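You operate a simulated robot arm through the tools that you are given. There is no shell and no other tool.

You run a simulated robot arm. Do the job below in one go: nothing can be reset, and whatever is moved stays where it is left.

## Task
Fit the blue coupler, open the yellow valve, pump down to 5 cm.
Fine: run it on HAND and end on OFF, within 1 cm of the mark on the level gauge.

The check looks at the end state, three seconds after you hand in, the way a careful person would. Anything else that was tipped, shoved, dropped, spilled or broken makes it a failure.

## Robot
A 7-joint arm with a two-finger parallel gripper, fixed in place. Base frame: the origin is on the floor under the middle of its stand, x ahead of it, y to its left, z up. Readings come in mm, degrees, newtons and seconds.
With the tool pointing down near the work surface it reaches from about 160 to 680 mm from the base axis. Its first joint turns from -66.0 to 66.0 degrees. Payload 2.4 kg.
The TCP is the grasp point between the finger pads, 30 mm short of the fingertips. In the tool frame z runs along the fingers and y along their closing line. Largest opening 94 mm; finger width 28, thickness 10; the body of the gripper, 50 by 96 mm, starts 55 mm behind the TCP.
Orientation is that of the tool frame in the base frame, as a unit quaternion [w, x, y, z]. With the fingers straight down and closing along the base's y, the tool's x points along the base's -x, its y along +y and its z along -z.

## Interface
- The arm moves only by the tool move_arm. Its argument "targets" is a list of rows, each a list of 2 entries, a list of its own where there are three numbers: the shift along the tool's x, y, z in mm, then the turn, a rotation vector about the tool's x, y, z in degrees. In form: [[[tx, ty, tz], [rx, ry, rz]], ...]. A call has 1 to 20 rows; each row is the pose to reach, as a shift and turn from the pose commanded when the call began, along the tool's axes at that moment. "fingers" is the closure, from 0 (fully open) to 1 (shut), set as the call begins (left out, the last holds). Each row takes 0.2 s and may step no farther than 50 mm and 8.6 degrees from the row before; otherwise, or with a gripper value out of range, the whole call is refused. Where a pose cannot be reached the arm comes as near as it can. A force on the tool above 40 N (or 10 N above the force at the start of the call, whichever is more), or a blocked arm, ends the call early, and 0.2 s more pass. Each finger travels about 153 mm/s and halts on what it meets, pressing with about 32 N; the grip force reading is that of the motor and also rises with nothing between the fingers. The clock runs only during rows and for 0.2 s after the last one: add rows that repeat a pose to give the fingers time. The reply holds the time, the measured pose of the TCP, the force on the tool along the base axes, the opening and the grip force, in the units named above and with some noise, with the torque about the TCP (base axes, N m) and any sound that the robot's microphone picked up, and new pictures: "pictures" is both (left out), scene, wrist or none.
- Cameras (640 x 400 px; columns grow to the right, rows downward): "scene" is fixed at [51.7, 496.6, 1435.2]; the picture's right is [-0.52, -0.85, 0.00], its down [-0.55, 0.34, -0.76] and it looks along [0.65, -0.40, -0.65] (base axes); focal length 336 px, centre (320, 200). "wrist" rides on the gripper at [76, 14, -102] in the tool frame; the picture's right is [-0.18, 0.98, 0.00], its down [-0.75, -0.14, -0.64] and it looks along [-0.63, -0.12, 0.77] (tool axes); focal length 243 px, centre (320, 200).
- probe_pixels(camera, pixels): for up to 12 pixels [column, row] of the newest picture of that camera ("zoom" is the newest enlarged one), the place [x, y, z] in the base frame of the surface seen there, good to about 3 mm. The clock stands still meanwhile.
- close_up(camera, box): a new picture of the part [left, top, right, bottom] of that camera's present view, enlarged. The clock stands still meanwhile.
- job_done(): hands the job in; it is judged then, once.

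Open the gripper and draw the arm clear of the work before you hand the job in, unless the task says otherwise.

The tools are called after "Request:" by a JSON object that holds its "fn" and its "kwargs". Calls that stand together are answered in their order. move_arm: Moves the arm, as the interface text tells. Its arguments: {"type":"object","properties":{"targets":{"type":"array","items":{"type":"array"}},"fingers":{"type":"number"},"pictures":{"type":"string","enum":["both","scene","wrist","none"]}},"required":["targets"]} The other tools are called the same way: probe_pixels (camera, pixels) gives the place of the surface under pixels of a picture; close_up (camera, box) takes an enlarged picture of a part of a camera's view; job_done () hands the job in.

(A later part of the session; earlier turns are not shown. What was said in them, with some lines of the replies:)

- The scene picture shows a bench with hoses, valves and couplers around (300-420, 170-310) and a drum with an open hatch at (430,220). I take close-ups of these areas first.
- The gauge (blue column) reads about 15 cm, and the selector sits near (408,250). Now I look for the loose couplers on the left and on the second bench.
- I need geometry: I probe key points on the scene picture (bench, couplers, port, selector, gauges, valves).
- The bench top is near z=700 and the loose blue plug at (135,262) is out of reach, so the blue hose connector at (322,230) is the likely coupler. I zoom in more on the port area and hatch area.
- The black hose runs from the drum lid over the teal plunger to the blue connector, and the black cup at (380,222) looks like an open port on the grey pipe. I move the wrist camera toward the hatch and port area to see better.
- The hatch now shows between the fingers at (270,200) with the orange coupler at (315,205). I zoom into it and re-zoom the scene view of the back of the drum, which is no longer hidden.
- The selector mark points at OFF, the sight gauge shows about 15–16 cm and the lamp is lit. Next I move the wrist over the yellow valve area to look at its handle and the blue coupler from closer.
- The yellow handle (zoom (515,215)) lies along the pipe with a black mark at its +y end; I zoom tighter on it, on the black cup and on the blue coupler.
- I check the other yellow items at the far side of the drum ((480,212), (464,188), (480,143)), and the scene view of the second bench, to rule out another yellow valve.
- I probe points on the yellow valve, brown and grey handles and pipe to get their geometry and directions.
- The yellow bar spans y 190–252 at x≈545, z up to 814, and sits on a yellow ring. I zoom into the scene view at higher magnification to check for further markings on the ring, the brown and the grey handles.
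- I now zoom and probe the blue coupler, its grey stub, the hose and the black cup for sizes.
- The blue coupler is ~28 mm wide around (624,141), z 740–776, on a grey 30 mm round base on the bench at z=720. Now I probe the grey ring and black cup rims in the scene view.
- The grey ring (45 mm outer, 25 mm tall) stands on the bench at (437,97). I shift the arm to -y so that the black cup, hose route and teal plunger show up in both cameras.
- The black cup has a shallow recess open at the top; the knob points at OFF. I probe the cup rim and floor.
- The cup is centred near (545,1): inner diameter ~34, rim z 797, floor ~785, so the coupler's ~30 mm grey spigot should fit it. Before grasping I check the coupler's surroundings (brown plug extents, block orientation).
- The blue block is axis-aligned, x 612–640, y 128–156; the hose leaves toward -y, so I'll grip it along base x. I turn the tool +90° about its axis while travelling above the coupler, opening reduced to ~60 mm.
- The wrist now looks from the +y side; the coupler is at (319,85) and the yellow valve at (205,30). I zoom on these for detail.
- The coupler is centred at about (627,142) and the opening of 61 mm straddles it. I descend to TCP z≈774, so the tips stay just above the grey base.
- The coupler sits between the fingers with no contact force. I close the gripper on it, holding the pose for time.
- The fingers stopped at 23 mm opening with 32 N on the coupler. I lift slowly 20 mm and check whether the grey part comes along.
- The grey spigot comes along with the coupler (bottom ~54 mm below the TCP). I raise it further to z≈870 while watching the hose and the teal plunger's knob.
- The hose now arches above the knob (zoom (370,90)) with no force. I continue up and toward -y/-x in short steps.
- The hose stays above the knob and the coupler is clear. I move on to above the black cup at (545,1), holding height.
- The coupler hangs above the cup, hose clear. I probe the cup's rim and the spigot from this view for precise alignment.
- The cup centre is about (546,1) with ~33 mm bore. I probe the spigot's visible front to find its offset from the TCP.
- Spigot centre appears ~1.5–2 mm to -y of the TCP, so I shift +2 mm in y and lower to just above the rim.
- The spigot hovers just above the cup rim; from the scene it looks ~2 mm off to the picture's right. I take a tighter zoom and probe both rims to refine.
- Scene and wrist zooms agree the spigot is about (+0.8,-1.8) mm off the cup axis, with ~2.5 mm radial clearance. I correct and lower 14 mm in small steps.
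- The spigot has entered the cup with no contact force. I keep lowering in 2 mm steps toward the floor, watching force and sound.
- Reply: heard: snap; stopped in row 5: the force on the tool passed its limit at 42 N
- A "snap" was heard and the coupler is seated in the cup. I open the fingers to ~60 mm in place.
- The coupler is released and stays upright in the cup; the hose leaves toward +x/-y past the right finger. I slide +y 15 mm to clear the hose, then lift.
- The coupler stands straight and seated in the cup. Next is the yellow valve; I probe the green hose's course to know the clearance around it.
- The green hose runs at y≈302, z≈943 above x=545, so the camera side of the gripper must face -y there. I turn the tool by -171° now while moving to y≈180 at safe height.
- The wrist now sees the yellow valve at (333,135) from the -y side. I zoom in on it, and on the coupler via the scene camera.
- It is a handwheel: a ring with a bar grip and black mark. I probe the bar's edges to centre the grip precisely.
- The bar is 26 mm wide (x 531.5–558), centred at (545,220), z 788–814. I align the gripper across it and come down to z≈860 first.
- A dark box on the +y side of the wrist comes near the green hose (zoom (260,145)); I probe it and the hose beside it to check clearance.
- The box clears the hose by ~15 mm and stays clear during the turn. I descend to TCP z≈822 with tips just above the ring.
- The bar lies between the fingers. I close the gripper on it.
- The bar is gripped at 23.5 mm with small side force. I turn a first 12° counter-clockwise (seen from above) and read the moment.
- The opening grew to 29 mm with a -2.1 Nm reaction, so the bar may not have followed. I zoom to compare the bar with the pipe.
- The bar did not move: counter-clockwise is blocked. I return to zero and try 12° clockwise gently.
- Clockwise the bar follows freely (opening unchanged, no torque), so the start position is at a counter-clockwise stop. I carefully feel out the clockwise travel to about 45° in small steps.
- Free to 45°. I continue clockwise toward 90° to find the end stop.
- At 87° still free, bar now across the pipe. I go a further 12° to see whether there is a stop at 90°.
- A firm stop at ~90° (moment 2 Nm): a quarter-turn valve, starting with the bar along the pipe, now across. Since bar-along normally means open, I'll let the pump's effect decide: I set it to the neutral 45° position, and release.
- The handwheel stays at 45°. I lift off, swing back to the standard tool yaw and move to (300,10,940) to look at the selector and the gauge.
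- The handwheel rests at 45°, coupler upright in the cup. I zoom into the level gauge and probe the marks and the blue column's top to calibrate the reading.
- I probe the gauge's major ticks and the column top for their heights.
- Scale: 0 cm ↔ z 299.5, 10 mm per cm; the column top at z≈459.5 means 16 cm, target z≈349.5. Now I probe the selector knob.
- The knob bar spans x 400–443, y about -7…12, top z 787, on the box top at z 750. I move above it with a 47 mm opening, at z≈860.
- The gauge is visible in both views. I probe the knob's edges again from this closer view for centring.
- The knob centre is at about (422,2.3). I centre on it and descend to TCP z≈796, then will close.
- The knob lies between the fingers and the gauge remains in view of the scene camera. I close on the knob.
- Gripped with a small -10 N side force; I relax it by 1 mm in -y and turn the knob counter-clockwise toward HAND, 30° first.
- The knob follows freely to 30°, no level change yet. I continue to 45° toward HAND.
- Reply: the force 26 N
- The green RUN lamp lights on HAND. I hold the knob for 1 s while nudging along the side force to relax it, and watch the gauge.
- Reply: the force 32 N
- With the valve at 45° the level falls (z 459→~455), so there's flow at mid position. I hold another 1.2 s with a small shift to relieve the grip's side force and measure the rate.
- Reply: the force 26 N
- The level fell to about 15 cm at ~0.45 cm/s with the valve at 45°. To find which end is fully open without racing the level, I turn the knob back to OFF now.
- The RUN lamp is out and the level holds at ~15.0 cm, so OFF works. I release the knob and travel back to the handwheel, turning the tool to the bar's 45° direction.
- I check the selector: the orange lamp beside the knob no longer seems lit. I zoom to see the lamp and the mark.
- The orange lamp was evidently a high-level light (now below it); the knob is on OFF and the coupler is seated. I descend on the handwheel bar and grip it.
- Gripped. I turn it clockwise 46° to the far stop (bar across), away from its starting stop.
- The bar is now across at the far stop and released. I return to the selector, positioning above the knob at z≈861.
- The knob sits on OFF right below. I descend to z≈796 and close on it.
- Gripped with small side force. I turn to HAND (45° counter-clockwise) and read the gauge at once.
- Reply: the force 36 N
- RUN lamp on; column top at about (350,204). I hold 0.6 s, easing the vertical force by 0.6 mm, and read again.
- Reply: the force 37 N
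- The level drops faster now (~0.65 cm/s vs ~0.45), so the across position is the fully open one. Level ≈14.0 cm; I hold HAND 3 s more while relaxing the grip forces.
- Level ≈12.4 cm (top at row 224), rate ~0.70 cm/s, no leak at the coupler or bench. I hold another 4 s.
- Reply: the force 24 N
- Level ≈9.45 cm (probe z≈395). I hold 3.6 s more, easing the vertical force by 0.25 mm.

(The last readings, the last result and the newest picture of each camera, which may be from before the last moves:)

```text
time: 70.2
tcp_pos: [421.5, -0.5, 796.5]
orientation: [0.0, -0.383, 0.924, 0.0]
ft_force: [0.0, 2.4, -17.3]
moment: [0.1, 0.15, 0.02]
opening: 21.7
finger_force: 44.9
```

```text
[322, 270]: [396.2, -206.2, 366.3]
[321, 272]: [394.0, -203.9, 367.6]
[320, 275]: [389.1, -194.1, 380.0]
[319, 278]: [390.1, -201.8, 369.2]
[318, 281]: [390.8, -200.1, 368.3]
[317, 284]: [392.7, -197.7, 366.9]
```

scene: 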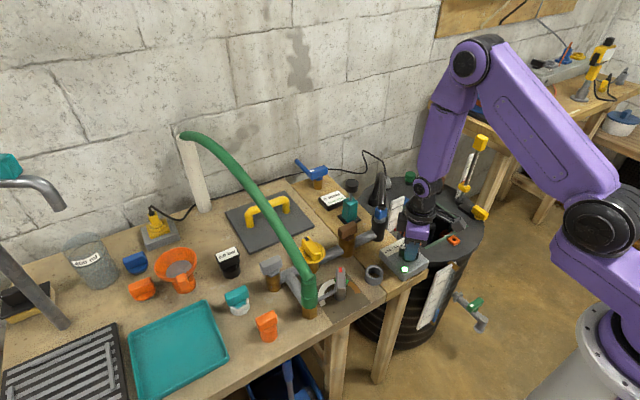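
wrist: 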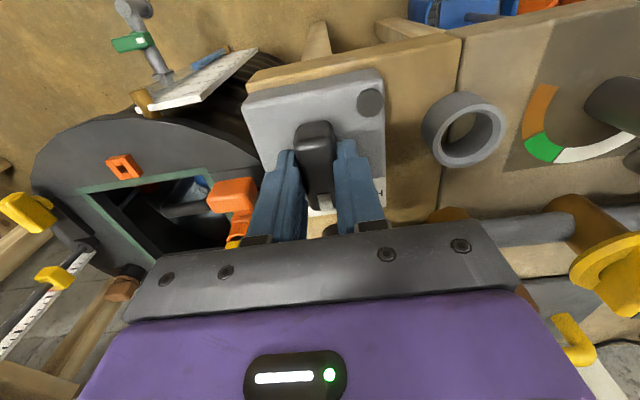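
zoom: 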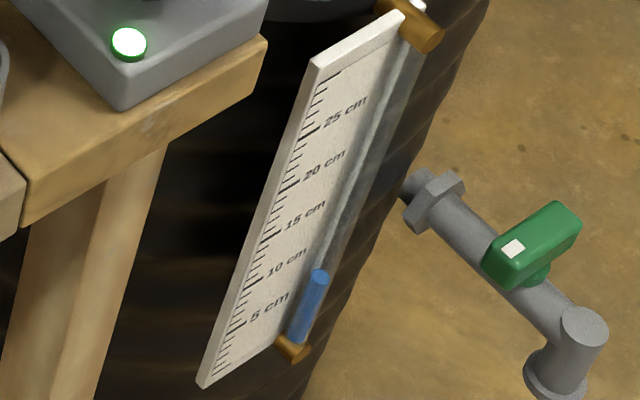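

Level ≈6.9 cm, falling 0.71 cm/s. I hold 2.2 s more and then, in the same call, turn the knob 45° clockwise back to OFF, expecting ~5.0 cm.

Request:
{"fn": "move_arm", "kwargs": {"targets": [[[0, 0, 0.1], [0, 0, 0]], [[0, 0, 0.1], [0, 0, 0]], [[0, 0, 0.1], [0, 0, 0]], [[0, 0, 0.1], [0, 0, 0]], [[0, 0, 0.1], [0, 0, 0]], [[0, 0, 0.1], [0, 0, 0]], [[0, 0, 0.1], [0, 0, 0]], [[0, 0, 0.1], [0, 0, 0]], [[0, 0, 0.1], [0, 0, 0]], [[0, 0, 0.1], [0, 0, 0]], [[0, 0, 0.1], [0, 0, 0]], [[-0.1, 0.1, 0.1], [0, 0, 8]], [[-0.2, 0.2, 0.1], [0, 0, 16]], [[-0.3, 0.3, 0.1], [0, 0, 24]], [[-0.4, 0.4, 0.1], [0, 0, 32]], [[-0.6, 0.6, 0.1], [0, 0, 40]], [[-0.7, 0.7, 0.1], [0, 0, 45]]], "pictures": "both"}}

Request:
{"fn": "close_up", "kwargs": {"camera": "scene", "box": [412, 262, 464, 332]}}

Request:
{"fn": "probe_pixels", "kwargs": {"camera": "zoom", "pixels": [[313, 287], [312, 290], [311, 293], [310, 296], [309, 299], [308, 302]]}}

Request:
{"fn": "close_up", "kwargs": {"camera": "wrist", "box": [240, 60, 400, 250]}}

```text
time: 73.8
tcp_pos: [421.5, 1.7, 795.4]
orientation: [0.0, 0.0, 1.0, -0.001]
ft_force: [-4.3, 9.6, -13.3]
moment: [0.31, 0.33, 0.06]
opening: 21.5
finger_force: 45.1
```

scene: 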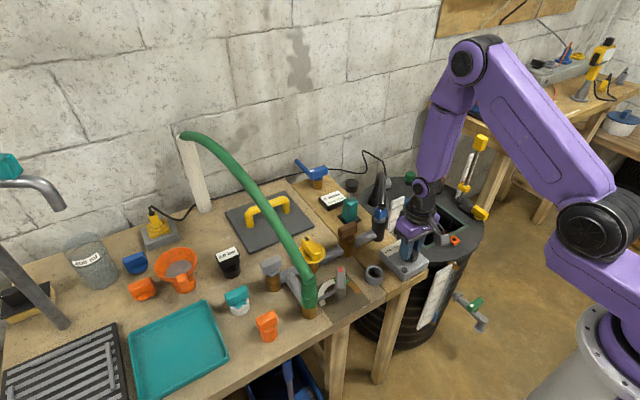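
wrist: 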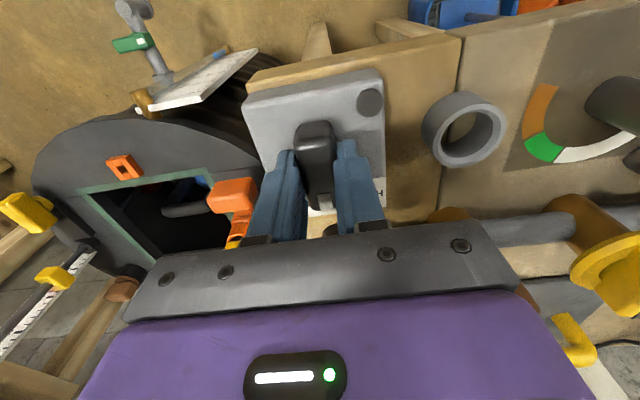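

```text
5.71 times, centred on (438, 297) of scene
```

zoom: 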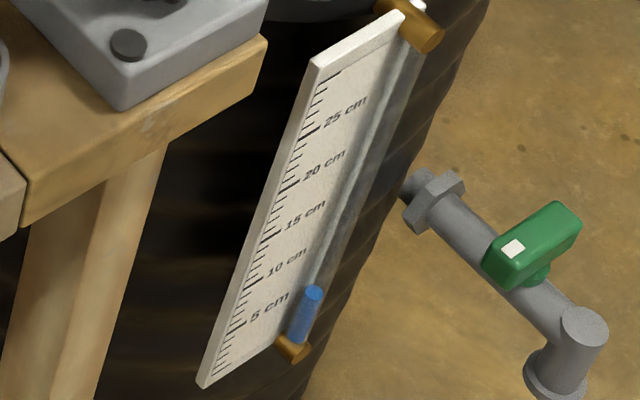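

```text
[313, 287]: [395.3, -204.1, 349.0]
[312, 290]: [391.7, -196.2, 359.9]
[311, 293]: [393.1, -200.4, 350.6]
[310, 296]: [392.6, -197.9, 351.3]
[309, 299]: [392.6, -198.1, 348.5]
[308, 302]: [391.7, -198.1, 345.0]
```

```text
2.11 times, centred on (320, 155) of wrist
```

zoom: 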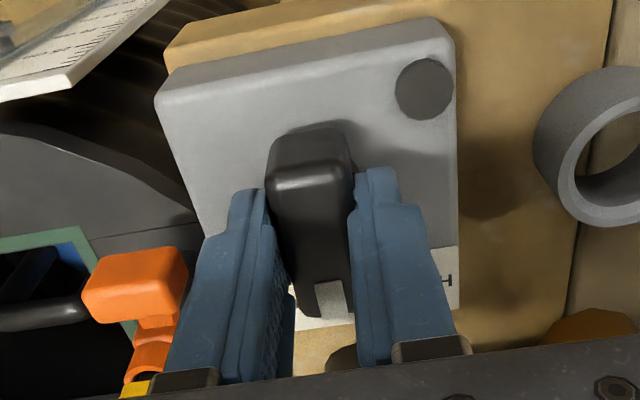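

RUN lamp off; the column top is at z≈350, i.e. ~5.1 cm. I release the knob, lift off and retreat, then re-check level, knob, valve and coupler.

Request:
{"fn": "move_arm", "kwargs": {"targets": [[[0, 0, 0], [0, 0, 0]], [[0, 0, 0], [0, 0, 0]], [[0, 0, -40], [0, 0, 0]], [[0, 0, -85], [0, 0, 0]], [[30, 0, -120], [0, 0, 0]], [[70, 0, -145], [0, 0, 0]], [[110, -20, -160], [0, 0, 0]], [[110, -20, -160], [0, 0, 0]]], "fingers": 0.5}}

Request:
{"fn": "close_up", "kwargs": {"camera": "scene", "box": [412, 262, 464, 332]}}

Request:
{"fn": "probe_pixels", "kwargs": {"camera": "zoom", "pixels": [[313, 287], [312, 290], [311, 293], [310, 296], [309, 299], [308, 302]]}}

Request:
{"fn": "close_up", "kwargs": {"camera": "wrist", "box": [240, 80, 400, 230]}}

Request:
{"fn": "close_up", "kwargs": {"camera": "scene", "box": [280, 160, 440, 290]}}

```text
time: 75.6
tcp_pos: [310.8, -20.5, 956.4]
orientation: [0.001, 0.002, 1.0, -0.001]
ft_force: [0.2, -0.1, -0.4]
moment: [-0.01, -0.05, 0.01]
opening: 46.9
finger_force: 0.0
```

scene: 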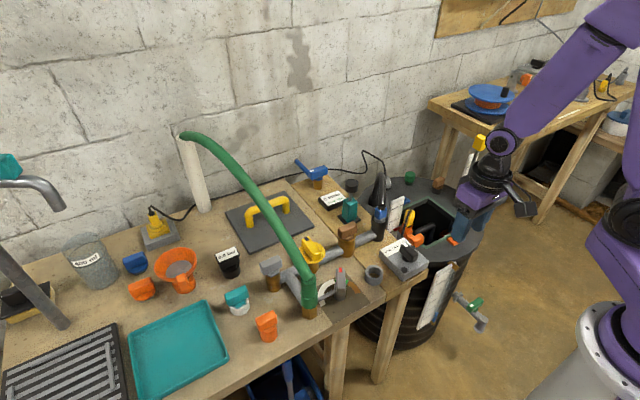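
wrist: 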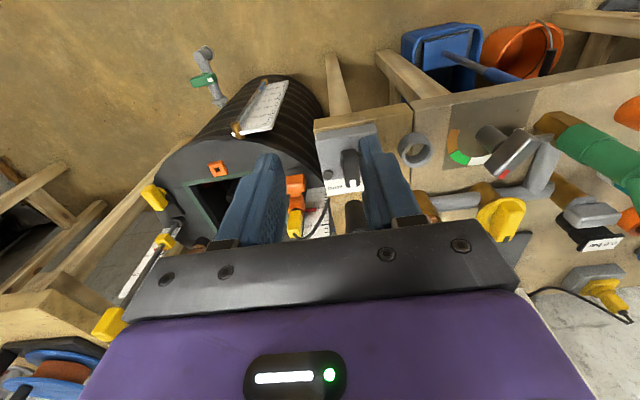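

```text
5.71 times, centred on (438, 297) of scene
```

zoom: 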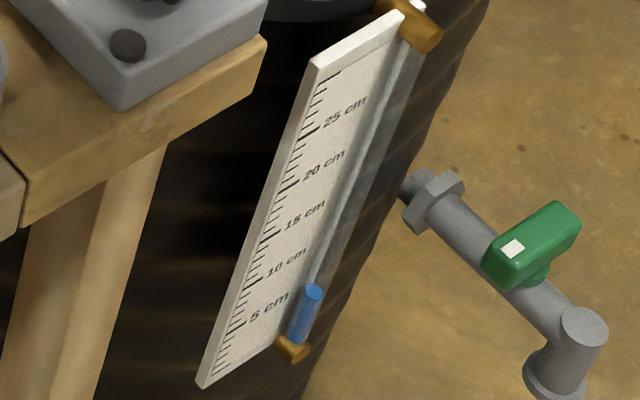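

```text
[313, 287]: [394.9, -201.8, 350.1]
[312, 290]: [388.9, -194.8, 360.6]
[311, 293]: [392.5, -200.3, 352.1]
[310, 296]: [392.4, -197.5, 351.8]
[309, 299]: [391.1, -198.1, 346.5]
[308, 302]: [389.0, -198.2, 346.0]
```

```text
2.67 times, centred on (320, 155) of wrist
```

zoom: 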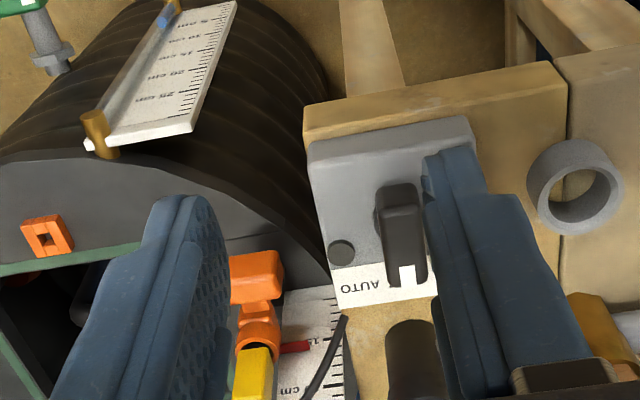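

```text
3.08 times, centred on (360, 225) of scene
```

zoom: 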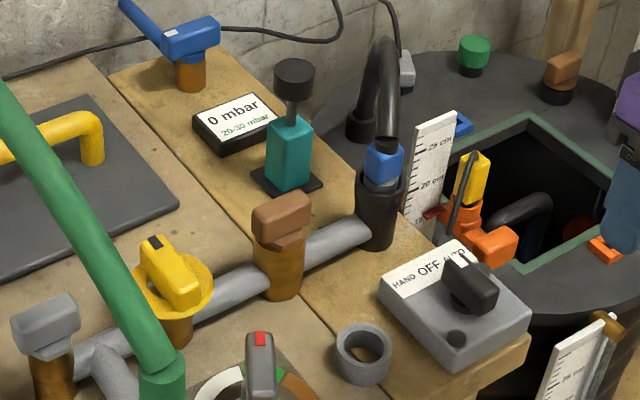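

Level stays at ~5.1 cm, knob mark on OFF, valve bar across at its stop, coupler in the cup. I raise the arm further away with the gripper fully open, let a few seconds pass and check once more.

Request:
{"fn": "move_arm", "kwargs": {"targets": [[[0, 15, -40], [0, 0, 0]], [[0, 30, -80], [0, 0, 0]], [[0, 45, -120], [0, 0, 0]], [[0, 60, -160], [0, 0, 0]], [[0, 60, -160], [0, 0, 0]], [[0, 60, -160], [0, 0, 0]], [[0, 60, -160], [0, 0, 0]], [[0, 60, -160], [0, 0, 0]], [[0, 60, -160], [0, 0, 0]], [[0, 60, -160], [0, 0, 0]], [[0, 60, -160], [0, 0, 0]], [[0, 60, -160], [0, 0, 0]], [[0, 60, -160], [0, 0, 0]], [[0, 60, -160], [0, 0, 0]]], "fingers": 0}}

Request:
{"fn": "close_up", "kwargs": {"camera": "scene", "box": [412, 262, 464, 332]}}

Request:
{"fn": "probe_pixels", "kwargs": {"camera": "zoom", "pixels": [[313, 287], [312, 290], [311, 293], [310, 296], [309, 299], [236, 328]]}}

Request:
{"fn": "close_up", "kwargs": {"camera": "scene", "box": [355, 180, 419, 240]}}

Request:
{"fn": "close_up", "kwargs": {"camera": "wrist", "box": [240, 60, 480, 230]}}

Request:
{"fn": "close_up", "kwargs": {"camera": "scene", "box": [376, 230, 432, 275]}}

```text
time: 78.6
tcp_pos: [312.1, 39.2, 1115.4]
orientation: [0.001, 0.0, 1.0, 0.001]
ft_force: [-1.0, -0.3, 0.3]
moment: [-0.01, -0.04, 0.0]
opening: 94.2
finger_force: 0.0
```

scene: 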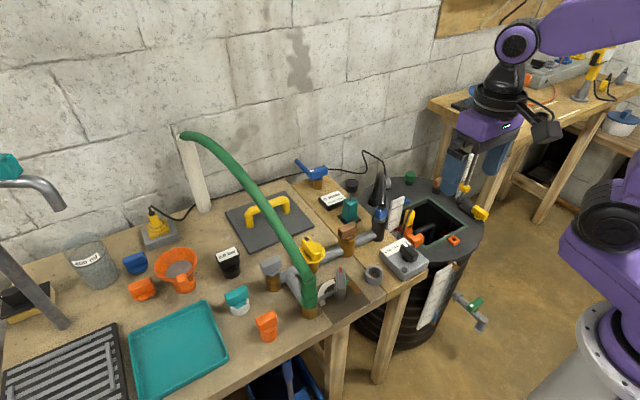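
wrist: 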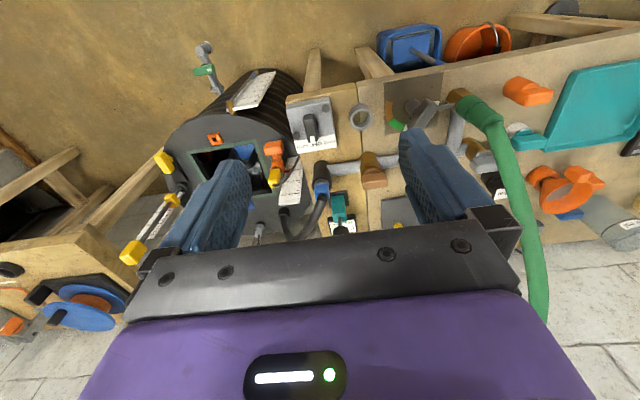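

```text
5.71 times, centred on (438, 297) of scene
```

zoom: 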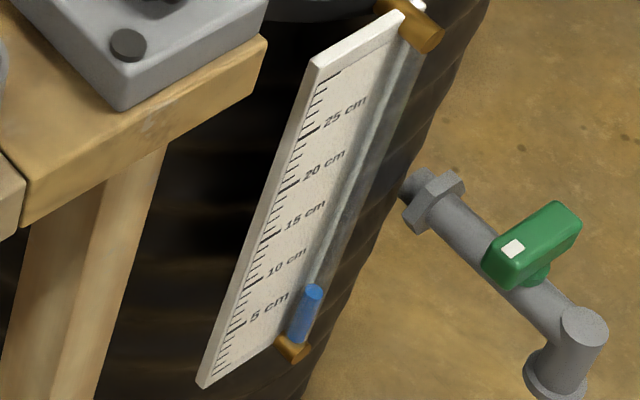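

```text
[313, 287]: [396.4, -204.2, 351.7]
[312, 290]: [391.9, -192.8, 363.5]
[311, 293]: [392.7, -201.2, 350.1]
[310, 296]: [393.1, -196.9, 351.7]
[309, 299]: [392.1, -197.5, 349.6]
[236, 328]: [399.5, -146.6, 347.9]
```

```text
6.67 times, centred on (387, 210) of scene
```

zoom: 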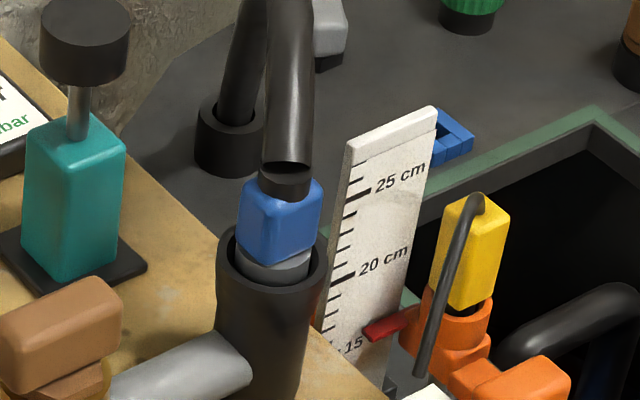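

```text
2.35 times, centred on (360, 145) of wrist
```

zoom: 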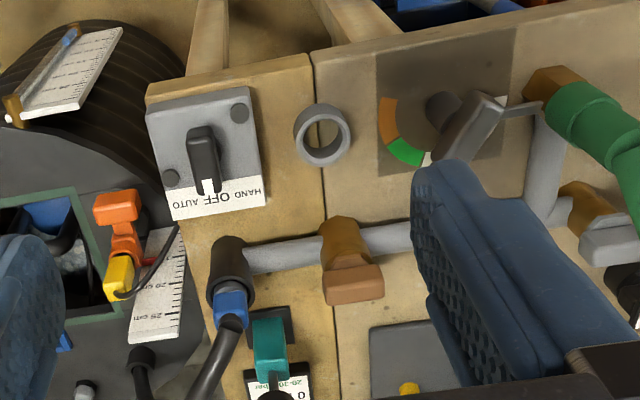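

```text
8.89 times, centred on (404, 252) of scene
```

zoom: 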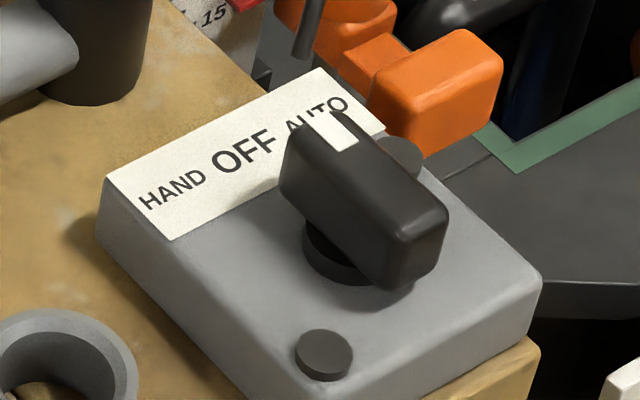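

The column top holds at z≈350.5 (about 5.1 cm). The knob points to OFF with the lamps out, the blue coupler is seated, the yellow valve is at its open stop, and the arm is clear with nothing else disturbed. I hand in the job.

Request:
{"fn": "job_done", "kwargs": {}}

```text
The job is handed in.
```

The blue coupler is fitted, the yellow valve is open, and the drum is pumped down to about 5.1 cm on the level gauge. I ran the pump on HAND and left the selector on OFF.

- **Coupler:** I moved it from the bench to the black cup at the end of the grey pipe, where it snapped in. There were no signs of leaking while the pump ran.
- **Yellow valve:** It opens with the bar across the pipe, against the usual convention. It started at the stop with the bar along the pipe, so I compared pump rates. The level fell about 0.45 cm/s at half turn and about 0.7 cm/s with the bar fully across, so I left it at that stop.
- **Level:** The gauge started at about 16 cm. The level still read about 5.1 cm roughly five seconds after the pump stopped.

The gripper is open and the arm is clear of the work. I saw nothing else tipped, moved or spilled.
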